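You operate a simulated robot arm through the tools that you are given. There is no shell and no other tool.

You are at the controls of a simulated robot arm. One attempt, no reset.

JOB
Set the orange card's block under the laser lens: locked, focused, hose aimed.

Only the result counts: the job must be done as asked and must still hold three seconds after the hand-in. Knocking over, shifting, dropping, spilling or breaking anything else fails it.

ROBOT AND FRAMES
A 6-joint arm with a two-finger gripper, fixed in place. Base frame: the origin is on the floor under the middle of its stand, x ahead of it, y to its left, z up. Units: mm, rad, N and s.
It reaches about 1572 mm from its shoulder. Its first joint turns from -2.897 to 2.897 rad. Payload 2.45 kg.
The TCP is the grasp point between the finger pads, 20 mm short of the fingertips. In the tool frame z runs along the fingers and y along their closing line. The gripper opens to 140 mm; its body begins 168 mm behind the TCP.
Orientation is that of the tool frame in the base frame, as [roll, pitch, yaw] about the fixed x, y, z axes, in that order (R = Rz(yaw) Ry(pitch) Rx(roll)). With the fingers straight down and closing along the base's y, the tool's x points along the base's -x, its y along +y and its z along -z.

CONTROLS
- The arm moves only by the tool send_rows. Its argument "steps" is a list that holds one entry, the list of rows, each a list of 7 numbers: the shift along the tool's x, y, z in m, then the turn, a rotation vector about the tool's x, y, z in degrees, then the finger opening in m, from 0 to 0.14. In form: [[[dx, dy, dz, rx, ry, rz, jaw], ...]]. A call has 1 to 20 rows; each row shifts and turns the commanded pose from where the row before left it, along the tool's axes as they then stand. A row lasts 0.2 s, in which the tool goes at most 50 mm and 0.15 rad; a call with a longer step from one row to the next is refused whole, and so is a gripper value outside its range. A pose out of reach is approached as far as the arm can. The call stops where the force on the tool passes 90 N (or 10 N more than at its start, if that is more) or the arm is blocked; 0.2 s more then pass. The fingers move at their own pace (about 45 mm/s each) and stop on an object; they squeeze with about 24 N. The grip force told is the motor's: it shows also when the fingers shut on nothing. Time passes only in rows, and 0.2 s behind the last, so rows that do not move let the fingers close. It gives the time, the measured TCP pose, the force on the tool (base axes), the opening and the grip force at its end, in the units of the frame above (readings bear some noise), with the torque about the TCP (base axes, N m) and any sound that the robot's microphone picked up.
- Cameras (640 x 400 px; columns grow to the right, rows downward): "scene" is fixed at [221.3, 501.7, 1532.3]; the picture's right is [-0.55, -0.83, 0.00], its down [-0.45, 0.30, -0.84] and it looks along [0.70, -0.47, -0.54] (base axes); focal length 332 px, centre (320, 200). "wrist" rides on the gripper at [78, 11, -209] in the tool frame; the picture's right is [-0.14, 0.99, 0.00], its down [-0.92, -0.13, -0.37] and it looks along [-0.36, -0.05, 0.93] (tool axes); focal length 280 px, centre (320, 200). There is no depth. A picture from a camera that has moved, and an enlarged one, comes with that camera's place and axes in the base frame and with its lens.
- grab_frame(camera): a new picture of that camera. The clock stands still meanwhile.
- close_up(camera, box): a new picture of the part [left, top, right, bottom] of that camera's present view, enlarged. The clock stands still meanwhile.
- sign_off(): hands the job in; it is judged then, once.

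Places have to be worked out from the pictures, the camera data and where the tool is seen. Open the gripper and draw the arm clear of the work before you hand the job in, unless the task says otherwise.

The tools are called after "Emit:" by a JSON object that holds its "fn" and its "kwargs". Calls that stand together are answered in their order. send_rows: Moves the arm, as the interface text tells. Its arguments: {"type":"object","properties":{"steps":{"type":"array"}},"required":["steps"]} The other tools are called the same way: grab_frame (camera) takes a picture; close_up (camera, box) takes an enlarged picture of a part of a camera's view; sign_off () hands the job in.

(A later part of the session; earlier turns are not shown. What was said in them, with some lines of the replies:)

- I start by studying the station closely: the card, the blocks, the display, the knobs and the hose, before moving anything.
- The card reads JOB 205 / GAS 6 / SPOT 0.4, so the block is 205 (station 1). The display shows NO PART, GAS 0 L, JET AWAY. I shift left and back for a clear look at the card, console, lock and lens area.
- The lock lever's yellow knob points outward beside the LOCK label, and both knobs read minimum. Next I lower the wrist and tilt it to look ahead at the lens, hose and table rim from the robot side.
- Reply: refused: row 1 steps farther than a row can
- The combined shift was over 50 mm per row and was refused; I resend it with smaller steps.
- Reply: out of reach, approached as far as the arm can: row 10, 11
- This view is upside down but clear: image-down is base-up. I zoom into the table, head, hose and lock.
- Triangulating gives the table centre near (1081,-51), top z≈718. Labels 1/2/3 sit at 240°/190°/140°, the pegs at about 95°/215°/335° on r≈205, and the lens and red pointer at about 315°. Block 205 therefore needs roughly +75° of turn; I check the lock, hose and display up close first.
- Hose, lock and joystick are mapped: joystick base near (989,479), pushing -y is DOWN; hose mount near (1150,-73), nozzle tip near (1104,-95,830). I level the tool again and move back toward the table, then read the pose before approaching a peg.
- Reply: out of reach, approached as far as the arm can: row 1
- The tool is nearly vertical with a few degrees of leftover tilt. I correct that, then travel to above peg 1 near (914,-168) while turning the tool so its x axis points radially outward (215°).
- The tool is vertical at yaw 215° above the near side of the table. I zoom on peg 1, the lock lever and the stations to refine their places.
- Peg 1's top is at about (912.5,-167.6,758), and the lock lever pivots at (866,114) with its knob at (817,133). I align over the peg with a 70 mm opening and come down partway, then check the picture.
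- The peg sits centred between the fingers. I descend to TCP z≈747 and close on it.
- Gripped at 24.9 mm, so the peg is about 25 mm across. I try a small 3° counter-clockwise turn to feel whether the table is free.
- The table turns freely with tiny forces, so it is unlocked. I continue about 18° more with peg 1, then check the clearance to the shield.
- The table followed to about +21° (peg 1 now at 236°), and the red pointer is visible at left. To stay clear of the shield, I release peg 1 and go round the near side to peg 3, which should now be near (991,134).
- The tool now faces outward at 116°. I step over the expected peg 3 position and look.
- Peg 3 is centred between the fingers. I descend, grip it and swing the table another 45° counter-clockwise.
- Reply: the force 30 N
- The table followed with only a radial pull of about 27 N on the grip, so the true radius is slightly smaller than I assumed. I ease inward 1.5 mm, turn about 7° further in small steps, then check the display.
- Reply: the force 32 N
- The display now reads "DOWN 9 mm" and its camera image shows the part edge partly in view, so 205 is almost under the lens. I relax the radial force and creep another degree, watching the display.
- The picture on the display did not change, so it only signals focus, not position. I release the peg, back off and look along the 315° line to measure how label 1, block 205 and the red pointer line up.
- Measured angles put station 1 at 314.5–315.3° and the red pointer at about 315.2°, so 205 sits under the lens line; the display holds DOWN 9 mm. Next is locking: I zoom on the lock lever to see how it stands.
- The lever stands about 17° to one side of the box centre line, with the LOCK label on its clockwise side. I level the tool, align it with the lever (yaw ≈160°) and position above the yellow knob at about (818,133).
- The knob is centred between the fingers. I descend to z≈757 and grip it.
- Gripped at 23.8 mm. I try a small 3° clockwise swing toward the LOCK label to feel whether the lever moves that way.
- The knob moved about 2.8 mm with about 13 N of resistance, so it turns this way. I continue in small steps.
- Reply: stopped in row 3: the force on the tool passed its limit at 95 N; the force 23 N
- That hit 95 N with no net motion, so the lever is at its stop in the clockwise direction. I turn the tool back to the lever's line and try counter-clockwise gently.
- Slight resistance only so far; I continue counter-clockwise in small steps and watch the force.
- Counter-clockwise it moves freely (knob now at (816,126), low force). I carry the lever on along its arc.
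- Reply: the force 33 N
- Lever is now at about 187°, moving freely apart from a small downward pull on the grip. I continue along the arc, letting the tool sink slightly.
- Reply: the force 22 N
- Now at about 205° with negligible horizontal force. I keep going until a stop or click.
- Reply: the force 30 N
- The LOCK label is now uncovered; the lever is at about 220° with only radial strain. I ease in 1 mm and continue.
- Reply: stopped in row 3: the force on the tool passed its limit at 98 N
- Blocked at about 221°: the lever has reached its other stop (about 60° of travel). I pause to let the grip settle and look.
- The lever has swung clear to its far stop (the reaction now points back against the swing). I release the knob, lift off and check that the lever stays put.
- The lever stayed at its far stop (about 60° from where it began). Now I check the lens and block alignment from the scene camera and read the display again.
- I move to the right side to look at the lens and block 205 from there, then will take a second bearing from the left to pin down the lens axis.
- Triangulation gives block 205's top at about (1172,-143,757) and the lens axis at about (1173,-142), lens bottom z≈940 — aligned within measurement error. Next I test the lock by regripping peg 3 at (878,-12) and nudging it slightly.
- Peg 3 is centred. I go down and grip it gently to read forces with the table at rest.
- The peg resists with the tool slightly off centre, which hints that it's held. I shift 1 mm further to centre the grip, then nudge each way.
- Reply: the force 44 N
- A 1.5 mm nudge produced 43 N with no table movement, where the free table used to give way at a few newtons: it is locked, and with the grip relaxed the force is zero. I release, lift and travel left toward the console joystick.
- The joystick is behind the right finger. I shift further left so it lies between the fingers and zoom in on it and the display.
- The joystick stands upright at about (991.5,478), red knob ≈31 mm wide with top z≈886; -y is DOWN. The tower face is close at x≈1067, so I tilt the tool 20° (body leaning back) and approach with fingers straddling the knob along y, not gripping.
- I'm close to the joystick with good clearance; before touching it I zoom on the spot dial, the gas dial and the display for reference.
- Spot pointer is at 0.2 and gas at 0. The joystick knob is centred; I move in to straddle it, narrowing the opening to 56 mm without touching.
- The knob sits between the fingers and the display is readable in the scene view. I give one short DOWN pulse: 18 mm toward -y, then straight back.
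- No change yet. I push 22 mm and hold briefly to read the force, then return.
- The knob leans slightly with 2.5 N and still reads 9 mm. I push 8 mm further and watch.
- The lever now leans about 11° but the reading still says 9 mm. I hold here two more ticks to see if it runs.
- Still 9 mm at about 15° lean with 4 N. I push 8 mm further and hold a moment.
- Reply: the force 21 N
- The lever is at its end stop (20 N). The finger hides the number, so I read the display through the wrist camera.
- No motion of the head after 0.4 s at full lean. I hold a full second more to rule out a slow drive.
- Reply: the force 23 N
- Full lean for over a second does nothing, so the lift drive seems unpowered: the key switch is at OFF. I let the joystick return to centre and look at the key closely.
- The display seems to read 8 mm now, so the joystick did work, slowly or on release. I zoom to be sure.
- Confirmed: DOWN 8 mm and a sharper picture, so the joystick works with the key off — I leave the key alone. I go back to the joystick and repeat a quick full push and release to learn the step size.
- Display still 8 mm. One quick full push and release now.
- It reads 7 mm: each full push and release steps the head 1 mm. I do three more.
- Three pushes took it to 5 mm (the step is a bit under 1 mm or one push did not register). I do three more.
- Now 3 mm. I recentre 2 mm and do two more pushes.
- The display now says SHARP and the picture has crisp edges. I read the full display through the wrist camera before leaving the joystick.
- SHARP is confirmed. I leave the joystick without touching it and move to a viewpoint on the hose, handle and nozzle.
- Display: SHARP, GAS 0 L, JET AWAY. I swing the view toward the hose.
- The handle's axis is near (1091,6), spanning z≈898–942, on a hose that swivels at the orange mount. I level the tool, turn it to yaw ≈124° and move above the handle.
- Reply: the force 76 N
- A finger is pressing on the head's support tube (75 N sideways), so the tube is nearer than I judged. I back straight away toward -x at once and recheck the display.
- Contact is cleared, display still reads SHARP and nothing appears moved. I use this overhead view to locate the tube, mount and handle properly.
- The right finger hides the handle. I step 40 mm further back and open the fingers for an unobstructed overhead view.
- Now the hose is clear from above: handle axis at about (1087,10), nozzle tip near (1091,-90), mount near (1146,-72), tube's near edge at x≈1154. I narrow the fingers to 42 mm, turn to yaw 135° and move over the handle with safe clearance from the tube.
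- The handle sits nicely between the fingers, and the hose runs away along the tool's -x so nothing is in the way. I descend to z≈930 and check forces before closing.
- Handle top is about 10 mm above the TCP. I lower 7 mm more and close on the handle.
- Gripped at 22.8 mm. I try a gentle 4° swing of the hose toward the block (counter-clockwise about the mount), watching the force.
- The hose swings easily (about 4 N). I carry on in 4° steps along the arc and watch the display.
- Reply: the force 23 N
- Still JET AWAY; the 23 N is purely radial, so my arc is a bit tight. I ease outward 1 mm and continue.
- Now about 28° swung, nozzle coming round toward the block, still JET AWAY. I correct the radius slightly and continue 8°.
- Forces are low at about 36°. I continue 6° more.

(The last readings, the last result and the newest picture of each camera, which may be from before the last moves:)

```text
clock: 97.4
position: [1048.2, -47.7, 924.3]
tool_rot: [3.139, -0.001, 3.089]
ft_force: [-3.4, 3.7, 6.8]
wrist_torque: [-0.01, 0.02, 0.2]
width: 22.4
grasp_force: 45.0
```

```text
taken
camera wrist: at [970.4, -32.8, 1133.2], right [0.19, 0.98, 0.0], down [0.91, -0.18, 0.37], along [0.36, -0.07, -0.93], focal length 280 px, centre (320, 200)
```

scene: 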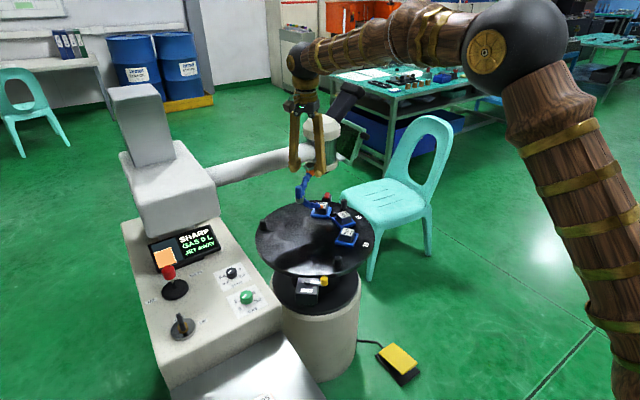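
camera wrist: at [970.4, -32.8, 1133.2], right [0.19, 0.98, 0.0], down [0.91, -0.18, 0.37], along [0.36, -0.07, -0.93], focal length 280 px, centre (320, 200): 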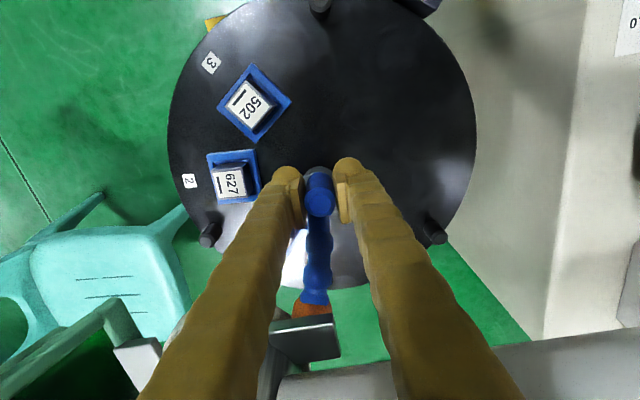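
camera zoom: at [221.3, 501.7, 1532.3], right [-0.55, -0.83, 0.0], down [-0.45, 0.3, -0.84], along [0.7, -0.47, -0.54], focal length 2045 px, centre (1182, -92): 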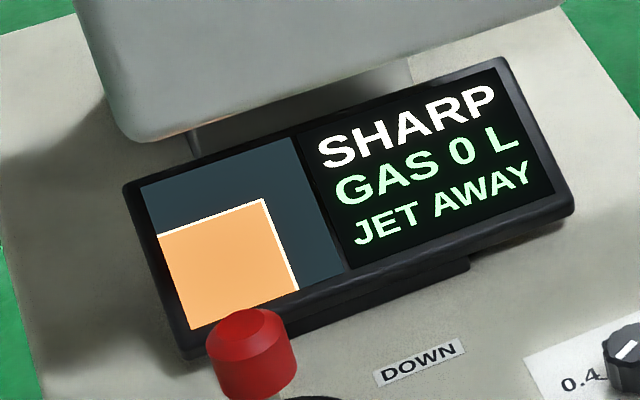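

About 42° swung, forces near zero, still JET AWAY. I continue 6°.

Emit:
{"fn": "send_rows", "kwargs": {"steps": [[[0.0008, -0.0053, 0, 0, 0, -3, 0.015], [0.0008, -0.0053, 0, 0, 0, -3, 0.015], [0, 0, 0, 0, 0, 0, 0.015]]]}}

Emit:
{"fn": "close_up", "kwargs": {"camera": "scene", "box": [130, 215, 230, 280]}}

Emit:
{"fn": "close_up", "kwargs": {"camera": "scene", "box": [280, 150, 360, 220]}}

```text
clock: 98.2
position: [1045.7, -58.1, 924.0]
tool_rot: [3.139, 0.0, -3.09]
ft_force: [-22.4, 1.8, 13.9]
wrist_torque: [0.04, 0.35, -0.1]
width: 22.6
grasp_force: 45.2
```

```text
6.15 times, centred on (180, 248) of scene
camera zoom: at [221.3, 501.7, 1532.3], right [-0.55, -0.83, 0.0], down [-0.45, 0.3, -0.84], along [0.7, -0.47, -0.54], focal length 2045 px, centre (1182, -92)
```

zoom: 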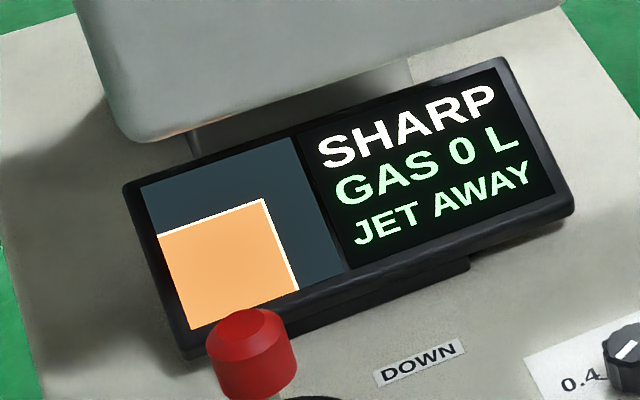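

```text
5.71 times, centred on (320, 185) of scene
camera zoom: at [221.3, 501.7, 1532.3], right [-0.55, -0.83, 0.0], down [-0.45, 0.3, -0.84], along [0.7, -0.47, -0.54], focal length 1899 px, centre (320, 286)
```

zoom: 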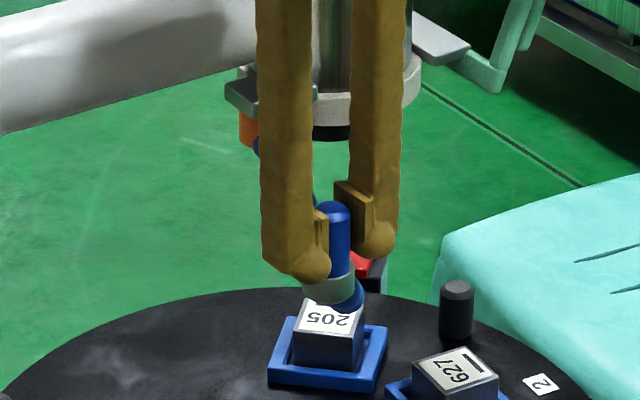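

Radial strain again; I ease outward 1 mm and go another 6°.

Emit:
{"fn": "send_rows", "kwargs": {"steps": [[[0.001, 0, 0, 0, 0, 0, 0.015], [0.0011, -0.0053, 0, 0, 0, -3, 0.015], [0.0011, -0.0053, 0, 0, 0, -3, 0.015], [0, 0, 0, 0, 0, 0, 0.015]]]}}

Emit:
{"fn": "close_up", "kwargs": {"camera": "scene", "box": [130, 215, 230, 280]}}

Emit:
{"fn": "close_up", "kwargs": {"camera": "scene", "box": [280, 150, 360, 220]}}

```text
clock: 99.2
position: [1044.4, -69.7, 924.1]
tool_rot: [3.14, 0.001, -2.985]
ft_force: [9.7, 0.2, 1.6]
wrist_torque: [0.02, -0.22, 0.0]
width: 22.7
grasp_force: 45.6
```

```text
6.15 times, centred on (180, 248) of scene
camera zoom: at [221.3, 501.7, 1532.3], right [-0.55, -0.83, 0.0], down [-0.45, 0.3, -0.84], along [0.7, -0.47, -0.54], focal length 2045 px, centre (1182, -92)
```

zoom: 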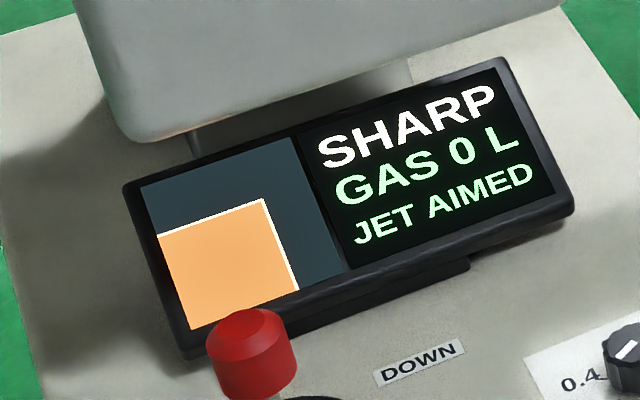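

```text
5.71 times, centred on (320, 185) of scene
camera zoom: at [221.3, 501.7, 1532.3], right [-0.55, -0.83, 0.0], down [-0.45, 0.3, -0.84], along [0.7, -0.47, -0.54], focal length 1899 px, centre (320, 286)
```

zoom: 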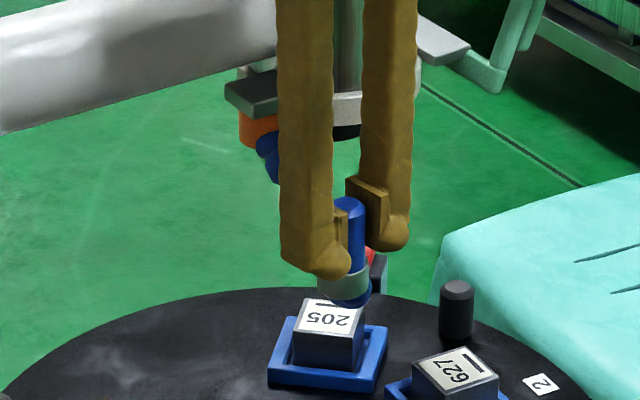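

JET AIMED now shows at about 54°. To sit well inside the window rather than on its edge, I go 3° further and check.

Emit:
{"fn": "send_rows", "kwargs": {"steps": [[[0.0006, -0.0053, 0, 0, 0, -3, 0.015], [0, 0, 0, 0, 0, 0, 0.015]]]}}

Emit:
{"fn": "close_up", "kwargs": {"camera": "scene", "box": [130, 215, 230, 280]}}

```text
clock: 99.8
position: [1044.4, -73.3, 923.9]
tool_rot: [3.14, 0.004, -2.932]
ft_force: [13.3, -0.1, -1.4]
wrist_torque: [0.03, -0.23, 0.0]
width: 22.8
grasp_force: 44.4
```

```text
6.15 times, centred on (180, 248) of scene
camera zoom: at [221.3, 501.7, 1532.3], right [-0.55, -0.83, 0.0], down [-0.45, 0.3, -0.84], along [0.7, -0.47, -0.54], focal length 2045 px, centre (1182, -92)
```

zoom: 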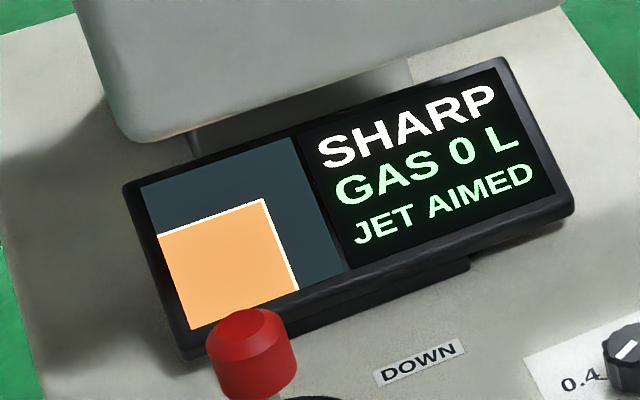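

Still aimed at about 57°. Another 3° to find the far side of the window.

Emit:
{"fn": "send_rows", "kwargs": {"steps": [[[0.0003, -0.0053, 0, 0, 0, -3, 0.015], [0, 0, 0, 0, 0, 0, 0.015]]]}}

Emit:
{"fn": "close_up", "kwargs": {"camera": "scene", "box": [130, 215, 230, 280]}}

```text
clock: 100.4
position: [1044.3, -78.1, 924.5]
tool_rot: [3.14, 0.0, -2.878]
ft_force: [7.0, 1.8, -0.9]
wrist_torque: [-0.05, -0.05, 0.02]
width: 22.5
grasp_force: 44.8
```

```text
6.15 times, centred on (180, 248) of scene
camera zoom: at [221.3, 501.7, 1532.3], right [-0.55, -0.83, 0.0], down [-0.45, 0.3, -0.84], along [0.7, -0.47, -0.54], focal length 2045 px, centre (1182, -92)
```

zoom: 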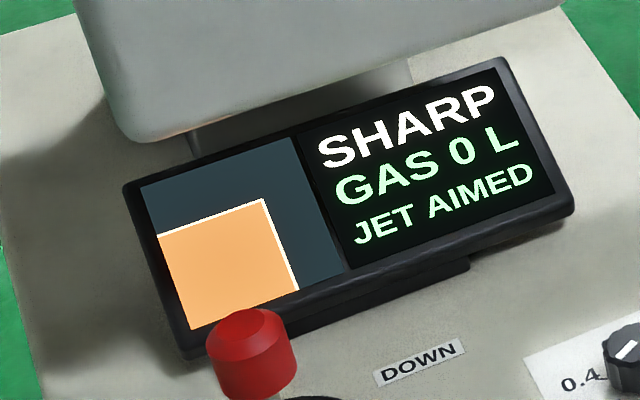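

Still aimed at about 60°. I probe another 3°.

Emit:
{"fn": "send_rows", "kwargs": {"steps": [[[0.0006, -0.0053, 0, 0, 0, -3, 0.015], [0, 0, 0, 0, 0, 0, 0.015]]]}}

Emit:
{"fn": "close_up", "kwargs": {"camera": "scene", "box": [130, 215, 230, 280]}}

Emit:
{"fn": "close_up", "kwargs": {"camera": "scene", "box": [280, 150, 360, 220]}}

```text
clock: 101.0
position: [1045.0, -81.4, 923.7]
tool_rot: [3.137, 0.0, -2.826]
ft_force: [-11.9, 52.1, 4.3]
wrist_torque: [0.55, 0.17, 0.13]
width: 22.7
grasp_force: 44.4
```

```text
6.15 times, centred on (180, 248) of scene
camera zoom: at [221.3, 501.7, 1532.3], right [-0.55, -0.83, 0.0], down [-0.45, 0.3, -0.84], along [0.7, -0.47, -0.54], focal length 2045 px, centre (1182, -92)
```

zoom: 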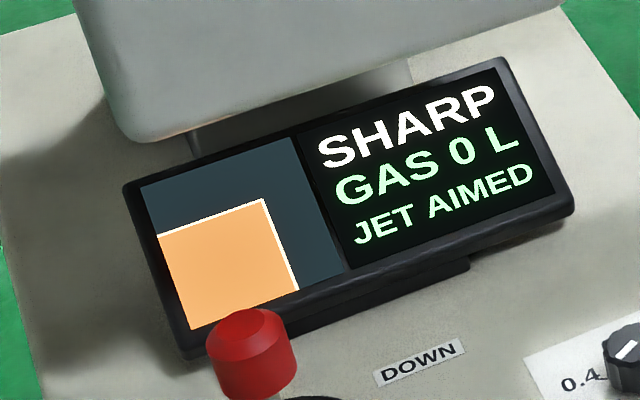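

```text
5.71 times, centred on (320, 185) of scene
camera zoom: at [221.3, 501.7, 1532.3], right [-0.55, -0.83, 0.0], down [-0.45, 0.3, -0.84], along [0.7, -0.47, -0.54], focal length 1899 px, centre (320, 286)
```

zoom: 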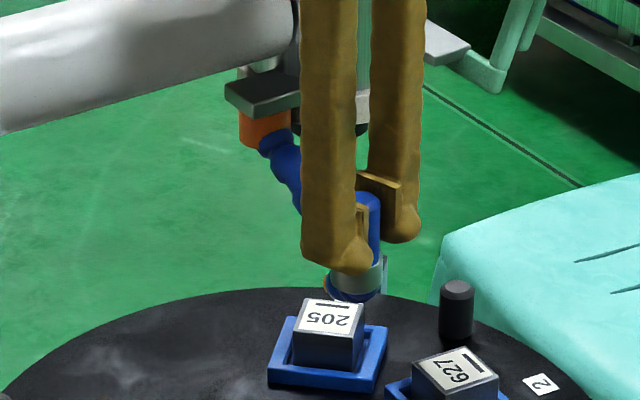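

The hose met its end stop (52 N) while still aimed, so the window runs from about 50–53° up to the stop. I back off 4.5° to sit inside the window and relax the force.

Emit:
{"fn": "send_rows", "kwargs": {"steps": [[[-0.0004, 0.0053, 0, 0, 0, 3, 0.015], [0, 0.0026, 0, 0, 0, 1.5, 0.015], [0, 0, 0, 0, 0, 0, 0.015]]]}}

Emit:
{"fn": "close_up", "kwargs": {"camera": "scene", "box": [130, 215, 230, 280]}}

```text
clock: 101.8
position: [1043.1, -77.8, 922.7]
tool_rot: [3.142, 0.0, -2.907]
ft_force: [-0.2, -4.7, -3.8]
wrist_torque: [-0.04, -0.11, -0.46]
width: 22.4
grasp_force: 45.1
```

```text
6.15 times, centred on (180, 248) of scene
camera zoom: at [221.3, 501.7, 1532.3], right [-0.55, -0.83, 0.0], down [-0.45, 0.3, -0.84], along [0.7, -0.47, -0.54], focal length 2045 px, centre (1182, -92)
```

zoom: 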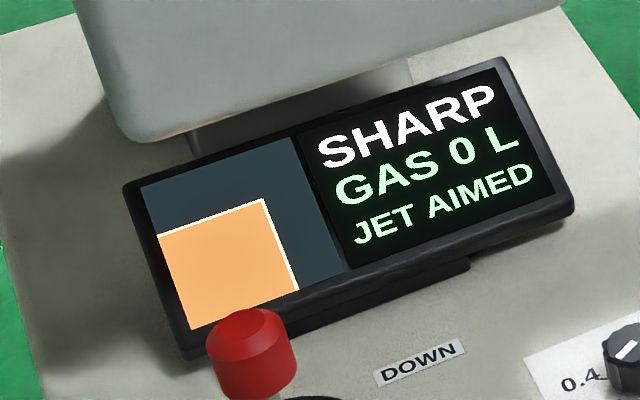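

Still JET AIMED with the force gone; this is about 1–2° short of the stop. I back off 2° more, then release the handle gently.

Emit:
{"fn": "send_rows", "kwargs": {"steps": [[[0, 0.0035, 0, 0, 0, 2, 0.015], [0, 0, 0, 0, 0, 0, 0.015]]]}}

Emit:
{"fn": "send_rows", "kwargs": {"steps": [[[0, 0, 0, 0, 0, 0, 0.03], [0, 0, 0, 0, 0, 0, 0.045], [0, 0, 0, 0, 0, 0, 0.045], [0, 0, 0, 0, 0, 0, 0.045]]]}}

Emit:
{"fn": "close_up", "kwargs": {"camera": "scene", "box": [130, 215, 230, 280]}}

Emit:
{"fn": "grab_frame", "kwargs": {"camera": "wrist"}}

```text
clock: 102.4
position: [1044.2, -73.9, 924.3]
tool_rot: [3.14, 0.002, -2.942]
ft_force: [16.8, -2.6, -3.5]
wrist_torque: [-0.01, -0.24, -0.26]
width: 22.6
grasp_force: 44.8
```

```text
clock: 103.4
position: [1043.0, -74.0, 923.3]
tool_rot: [3.14, 0.002, -2.94]
ft_force: [-0.8, 0.3, 0.2]
wrist_torque: [-0.02, -0.03, -0.01]
width: 44.6
grasp_force: 0.0
```

```text
6.15 times, centred on (180, 248) of scene
camera zoom: at [221.3, 501.7, 1532.3], right [-0.55, -0.83, 0.0], down [-0.45, 0.3, -0.84], along [0.7, -0.47, -0.54], focal length 2045 px, centre (1182, -92)
```

zoom: 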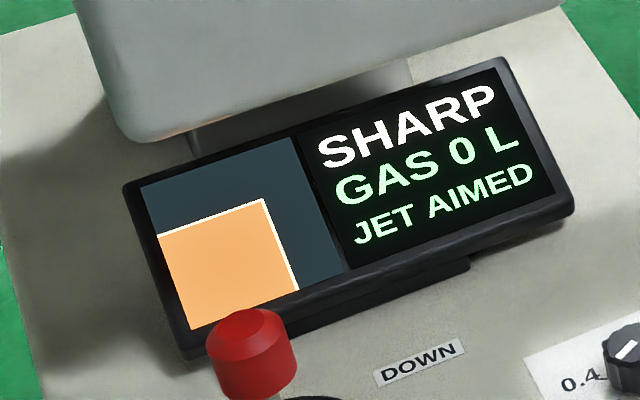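

```text
taken
camera wrist: at [964.4, -79.0, 1132.8], right [-0.06, 1.0, 0.0], down [0.93, 0.06, 0.37], along [0.37, 0.02, -0.93], focal length 280 px, centre (320, 200)
```

wrist: 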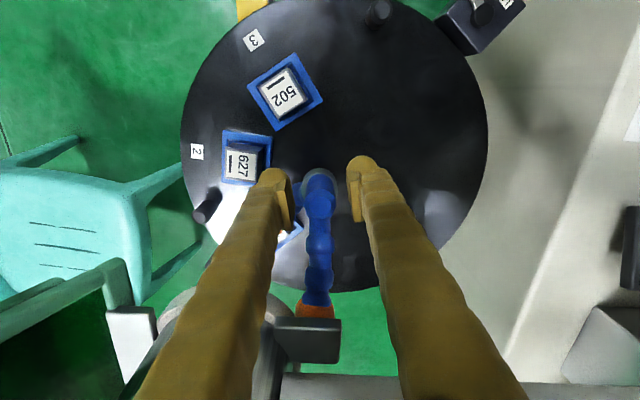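

Released and still SHARP / JET AIMED. I lift straight up off the handle and then retreat.

Emit:
{"fn": "send_rows", "kwargs": {"steps": [[[0, 0, -0.02, 0, 0, 0, 0.045], [0, 0, -0.03, 0, 0, 0, 0.045], [0, 0, -0.04, 0, 0, 0, 0.045], [0, 0, -0.04, 0, 0, 0, 0.045], [0.03, 0, -0.02, 0, 0, 0, 0.045], [0.045, 0, 0, 0, 0, 0, 0.045], [0.045, 0, 0, 0, 0, 0, 0.045], [0.045, 0, 0, 0, 0, 0, 0.07], [0.045, 0, 0, 0, 0, 0, 0.1], [0.045, 0, 0, 0, 0, 0, 0.14], [0, 0, 0, 0, 0, 0, 0.14]]]}}

Emit:
{"fn": "grab_frame", "kwargs": {"camera": "scene"}}

Emit:
{"fn": "grab_frame", "kwargs": {"camera": "wrist"}}

Emit:
{"fn": "close_up", "kwargs": {"camera": "scene", "box": [270, 120, 380, 240]}}

Emit:
{"fn": "close_up", "kwargs": {"camera": "scene", "box": [130, 215, 230, 280]}}

```text
clock: 105.8
position: [792.4, -124.8, 1074.9]
tool_rot: [3.139, 0.001, -2.941]
ft_force: [0.6, 0.0, -0.5]
wrist_torque: [0.0, 0.0, 0.01]
width: 130.8
grasp_force: 0.0
```

```text
taken
```

scene: 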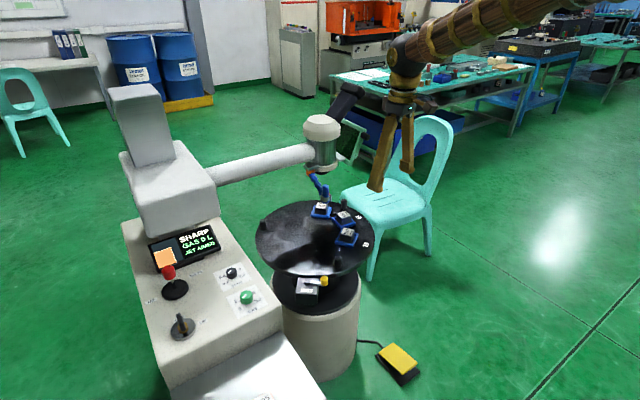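

```text
taken
camera wrist: at [714.5, -130.5, 1283.1], right [-0.06, 1.0, 0.0], down [0.93, 0.06, 0.37], along [0.37, 0.02, -0.93], focal length 280 px, centre (320, 200)
```

wrist: 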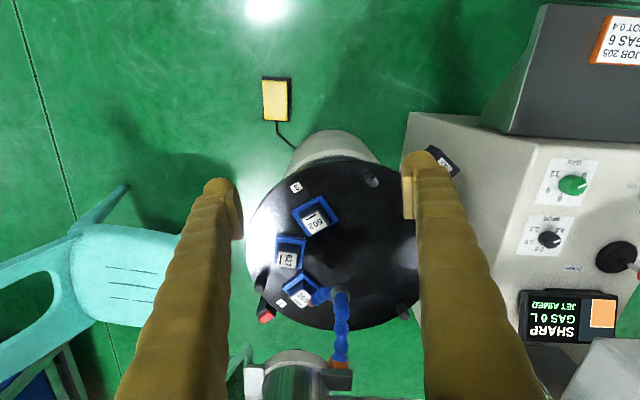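

```text
3.33 times, centred on (325, 180) of scene
camera zoom: at [221.3, 501.7, 1532.3], right [-0.55, -0.83, 0.0], down [-0.45, 0.3, -0.84], along [0.7, -0.47, -0.54], focal length 1108 px, centre (303, 267)
```

zoom: 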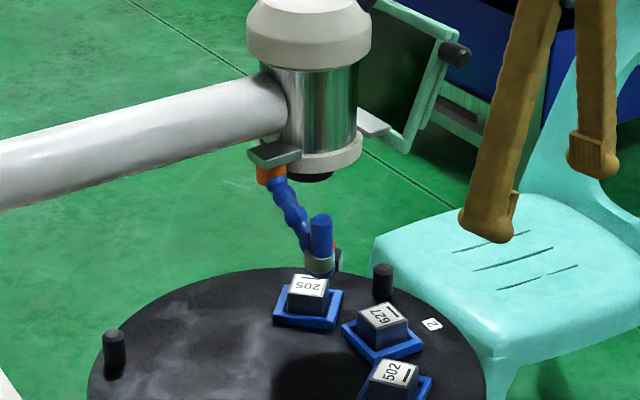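

```text
6.15 times, centred on (180, 248) of scene
camera zoom: at [221.3, 501.7, 1532.3], right [-0.55, -0.83, 0.0], down [-0.45, 0.3, -0.84], along [0.7, -0.47, -0.54], focal length 2045 px, centre (1182, -92)
```

zoom: 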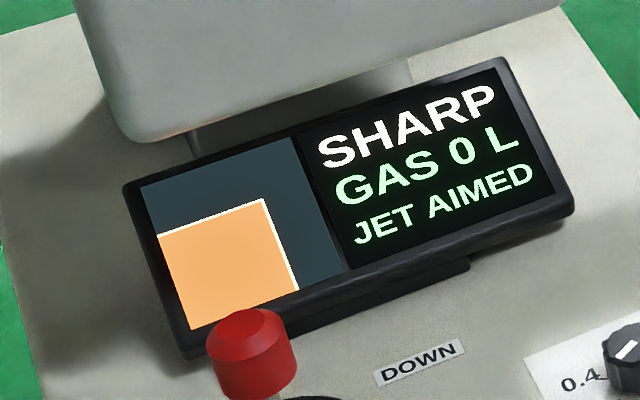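

All three conditions show: SHARP, JET AIMED, lever at its locked stop. I double-check the block's centring under the lens with high zooms before signing off.

Emit:
{"fn": "close_up", "kwargs": {"camera": "scene", "box": [295, 160, 345, 225]}}

Emit:
{"fn": "close_up", "kwargs": {"camera": "wrist", "box": [240, 160, 430, 340]}}

Emit:
{"fn": "close_up", "kwargs": {"camera": "wrist", "box": [240, 270, 360, 400]}}

Emit:
{"fn": "close_up", "kwargs": {"camera": "scene", "box": [270, 260, 350, 310]}}

```text
6.15 times, centred on (320, 192) of scene
camera zoom: at [221.3, 501.7, 1532.3], right [-0.55, -0.83, 0.0], down [-0.45, 0.3, -0.84], along [0.7, -0.47, -0.54], focal length 2045 px, centre (320, 246)
```

zoom: 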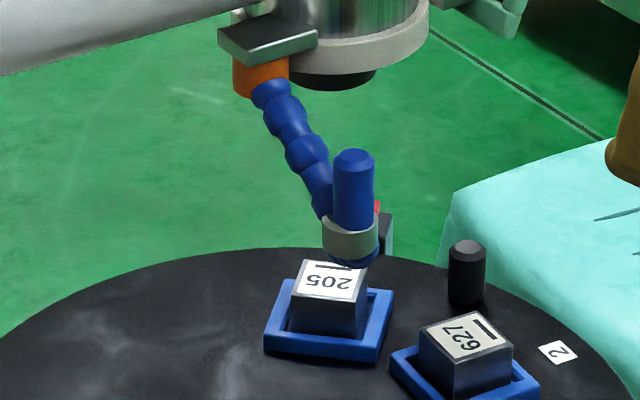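

```text
2.22 times, centred on (335, 250) of wrist
camera zoom: at [714.5, -130.5, 1283.1], right [-0.06, 1.0, 0.0], down [0.93, 0.06, 0.37], along [0.37, 0.02, -0.93], focal length 623 px, centre (287, 89)
```

zoom: 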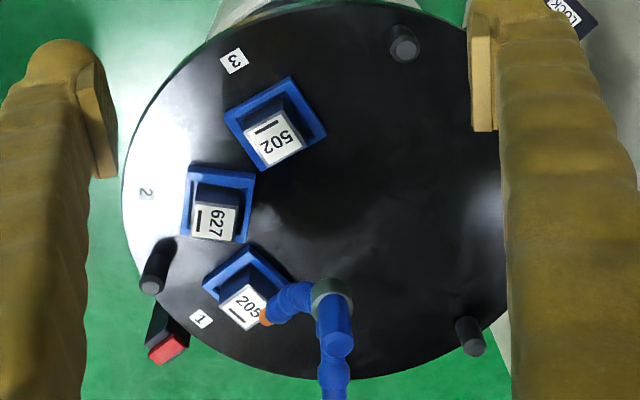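

```text
3.08 times, centred on (300, 335) of wrist
camera zoom: at [714.5, -130.5, 1283.1], right [-0.06, 1.0, 0.0], down [0.93, 0.06, 0.37], along [0.37, 0.02, -0.93], focal length 863 px, centre (382, -215)
```

zoom: 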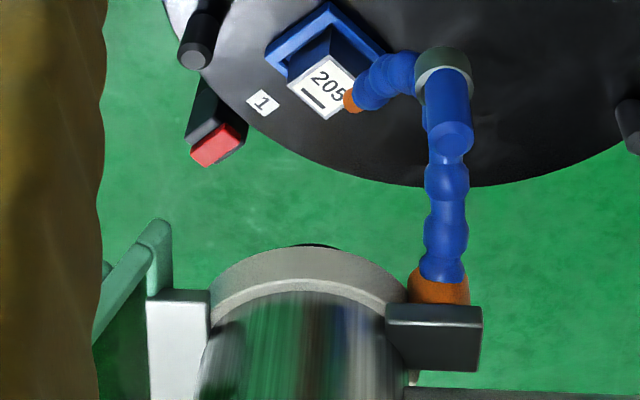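

```text
8.00 times, centred on (310, 285) of scene
camera zoom: at [221.3, 501.7, 1532.3], right [-0.55, -0.83, 0.0], down [-0.45, 0.3, -0.84], along [0.7, -0.47, -0.54], focal length 2659 px, centre (400, -480)
```

zoom: 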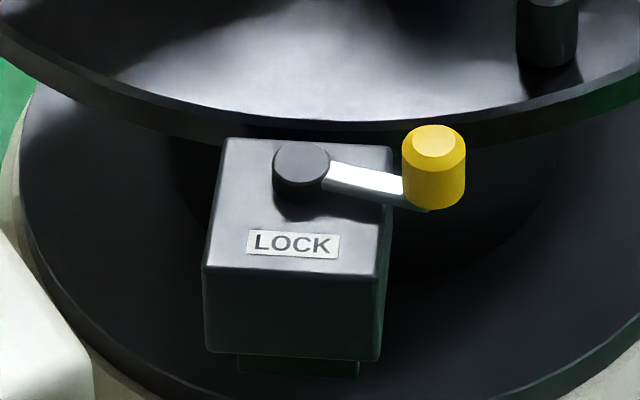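

Station 1 measures 314–315° against the pointer's ≈315°, within about 1 mm under the lens; the nozzle tip points at block 205, the lever is at its locked stop, and the display reads SHARP / JET AIMED. Gas, spot and key were not asked for, so I leave them as found and draw the arm fully clear.

Emit:
{"fn": "send_rows", "kwargs": {"steps": [[[0.03, 0, -0.035, 0, 0, 0, 0.14], [0.03, 0, -0.035, 0, 0, 0, 0.14], [0.03, 0, -0.03, 0, 0, 0, 0.14], [0, 0, 0, 0, 0, 0, 0.14], [0, 0, 0, 0, 0, 0, 0.14], [0, 0, 0, 0, 0, 0, 0.14], [0, 0, 0, 0, 0, 0, 0.14], [0, 0, 0, 0, 0, 0, 0.14]]]}}

Emit:
{"fn": "grab_frame", "kwargs": {"camera": "scene"}}

Emit:
{"fn": "close_up", "kwargs": {"camera": "scene", "box": [130, 210, 270, 330]}}

Emit:
{"fn": "grab_frame", "kwargs": {"camera": "wrist"}}

```text
clock: 107.6
position: [705.4, -142.1, 1173.7]
tool_rot: [3.138, 0.001, -2.941]
ft_force: [-0.2, 0.8, 0.2]
wrist_torque: [0.03, 0.0, 0.0]
width: 140.1
grasp_force: 0.0
```

```text
taken
```

scene: 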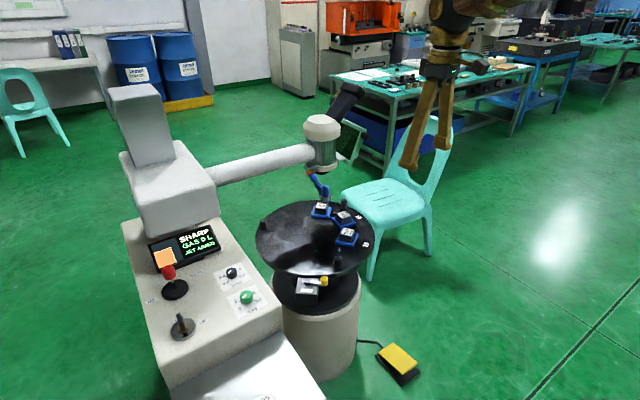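

```text
3.33 times, centred on (200, 270) of scene
camera zoom: at [221.3, 501.7, 1532.3], right [-0.55, -0.83, 0.0], down [-0.45, 0.3, -0.84], along [0.7, -0.47, -0.54], focal length 1108 px, centre (720, -33)
```

zoom: 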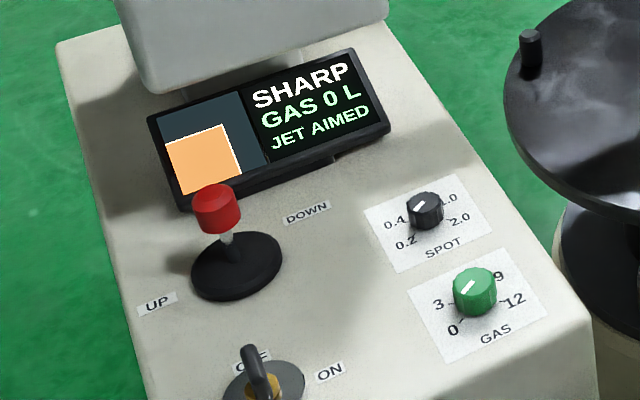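

```text
taken
camera wrist: at [626.5, -147.3, 1383.2], right [-0.06, 1.0, 0.0], down [0.93, 0.06, 0.37], along [0.37, 0.02, -0.93], focal length 280 px, centre (320, 200)
```

wrist: 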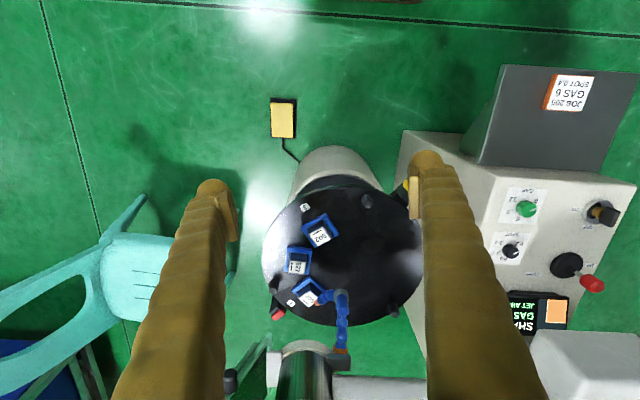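

Final check: the display still reads SHARP and JET AIMED, the lock lever is at its stop, and block 205 sits under the lens. The gripper is open and clear, and the controls and blocks I didn't need are as found. I hand the job in.

Emit:
{"fn": "sign_off", "kwargs": {}}

```text
The job is handed in.
```

Block 205, the orange card's block, is set under the laser lens and the job is handed in. No verdict has come back yet.

- **Under the lens:** I turned the table about 75° so block 205 lines up with the red pointer. My measurements put it within about 1–3 mm of the lens axis.
- **Locked:** The lock lever is at its far stop. A test push of about 43 N on a table peg did not move the table.
- **Focused:** I stepped the head down with the joystick until the display changed from "DOWN 9 mm" to "SHARP".
- **Hose aimed:** I swung the hose by its handle until the display read "JET AIMED", then left it just short of its end stop.

- **Contact on the way:** A gripper finger pressed against the head's support tube with about 75 N while I was moving in to the hose handle. I backed off at once. "SHARP" stayed on the display and nothing looked moved.
- **Left alone:** The card also lists gas 6 and spot 0.4. You didn't ask for those, so gas is still at 0, spot at 0.2 and the key at OFF.

The gripper is open and the arm is clear of the station.
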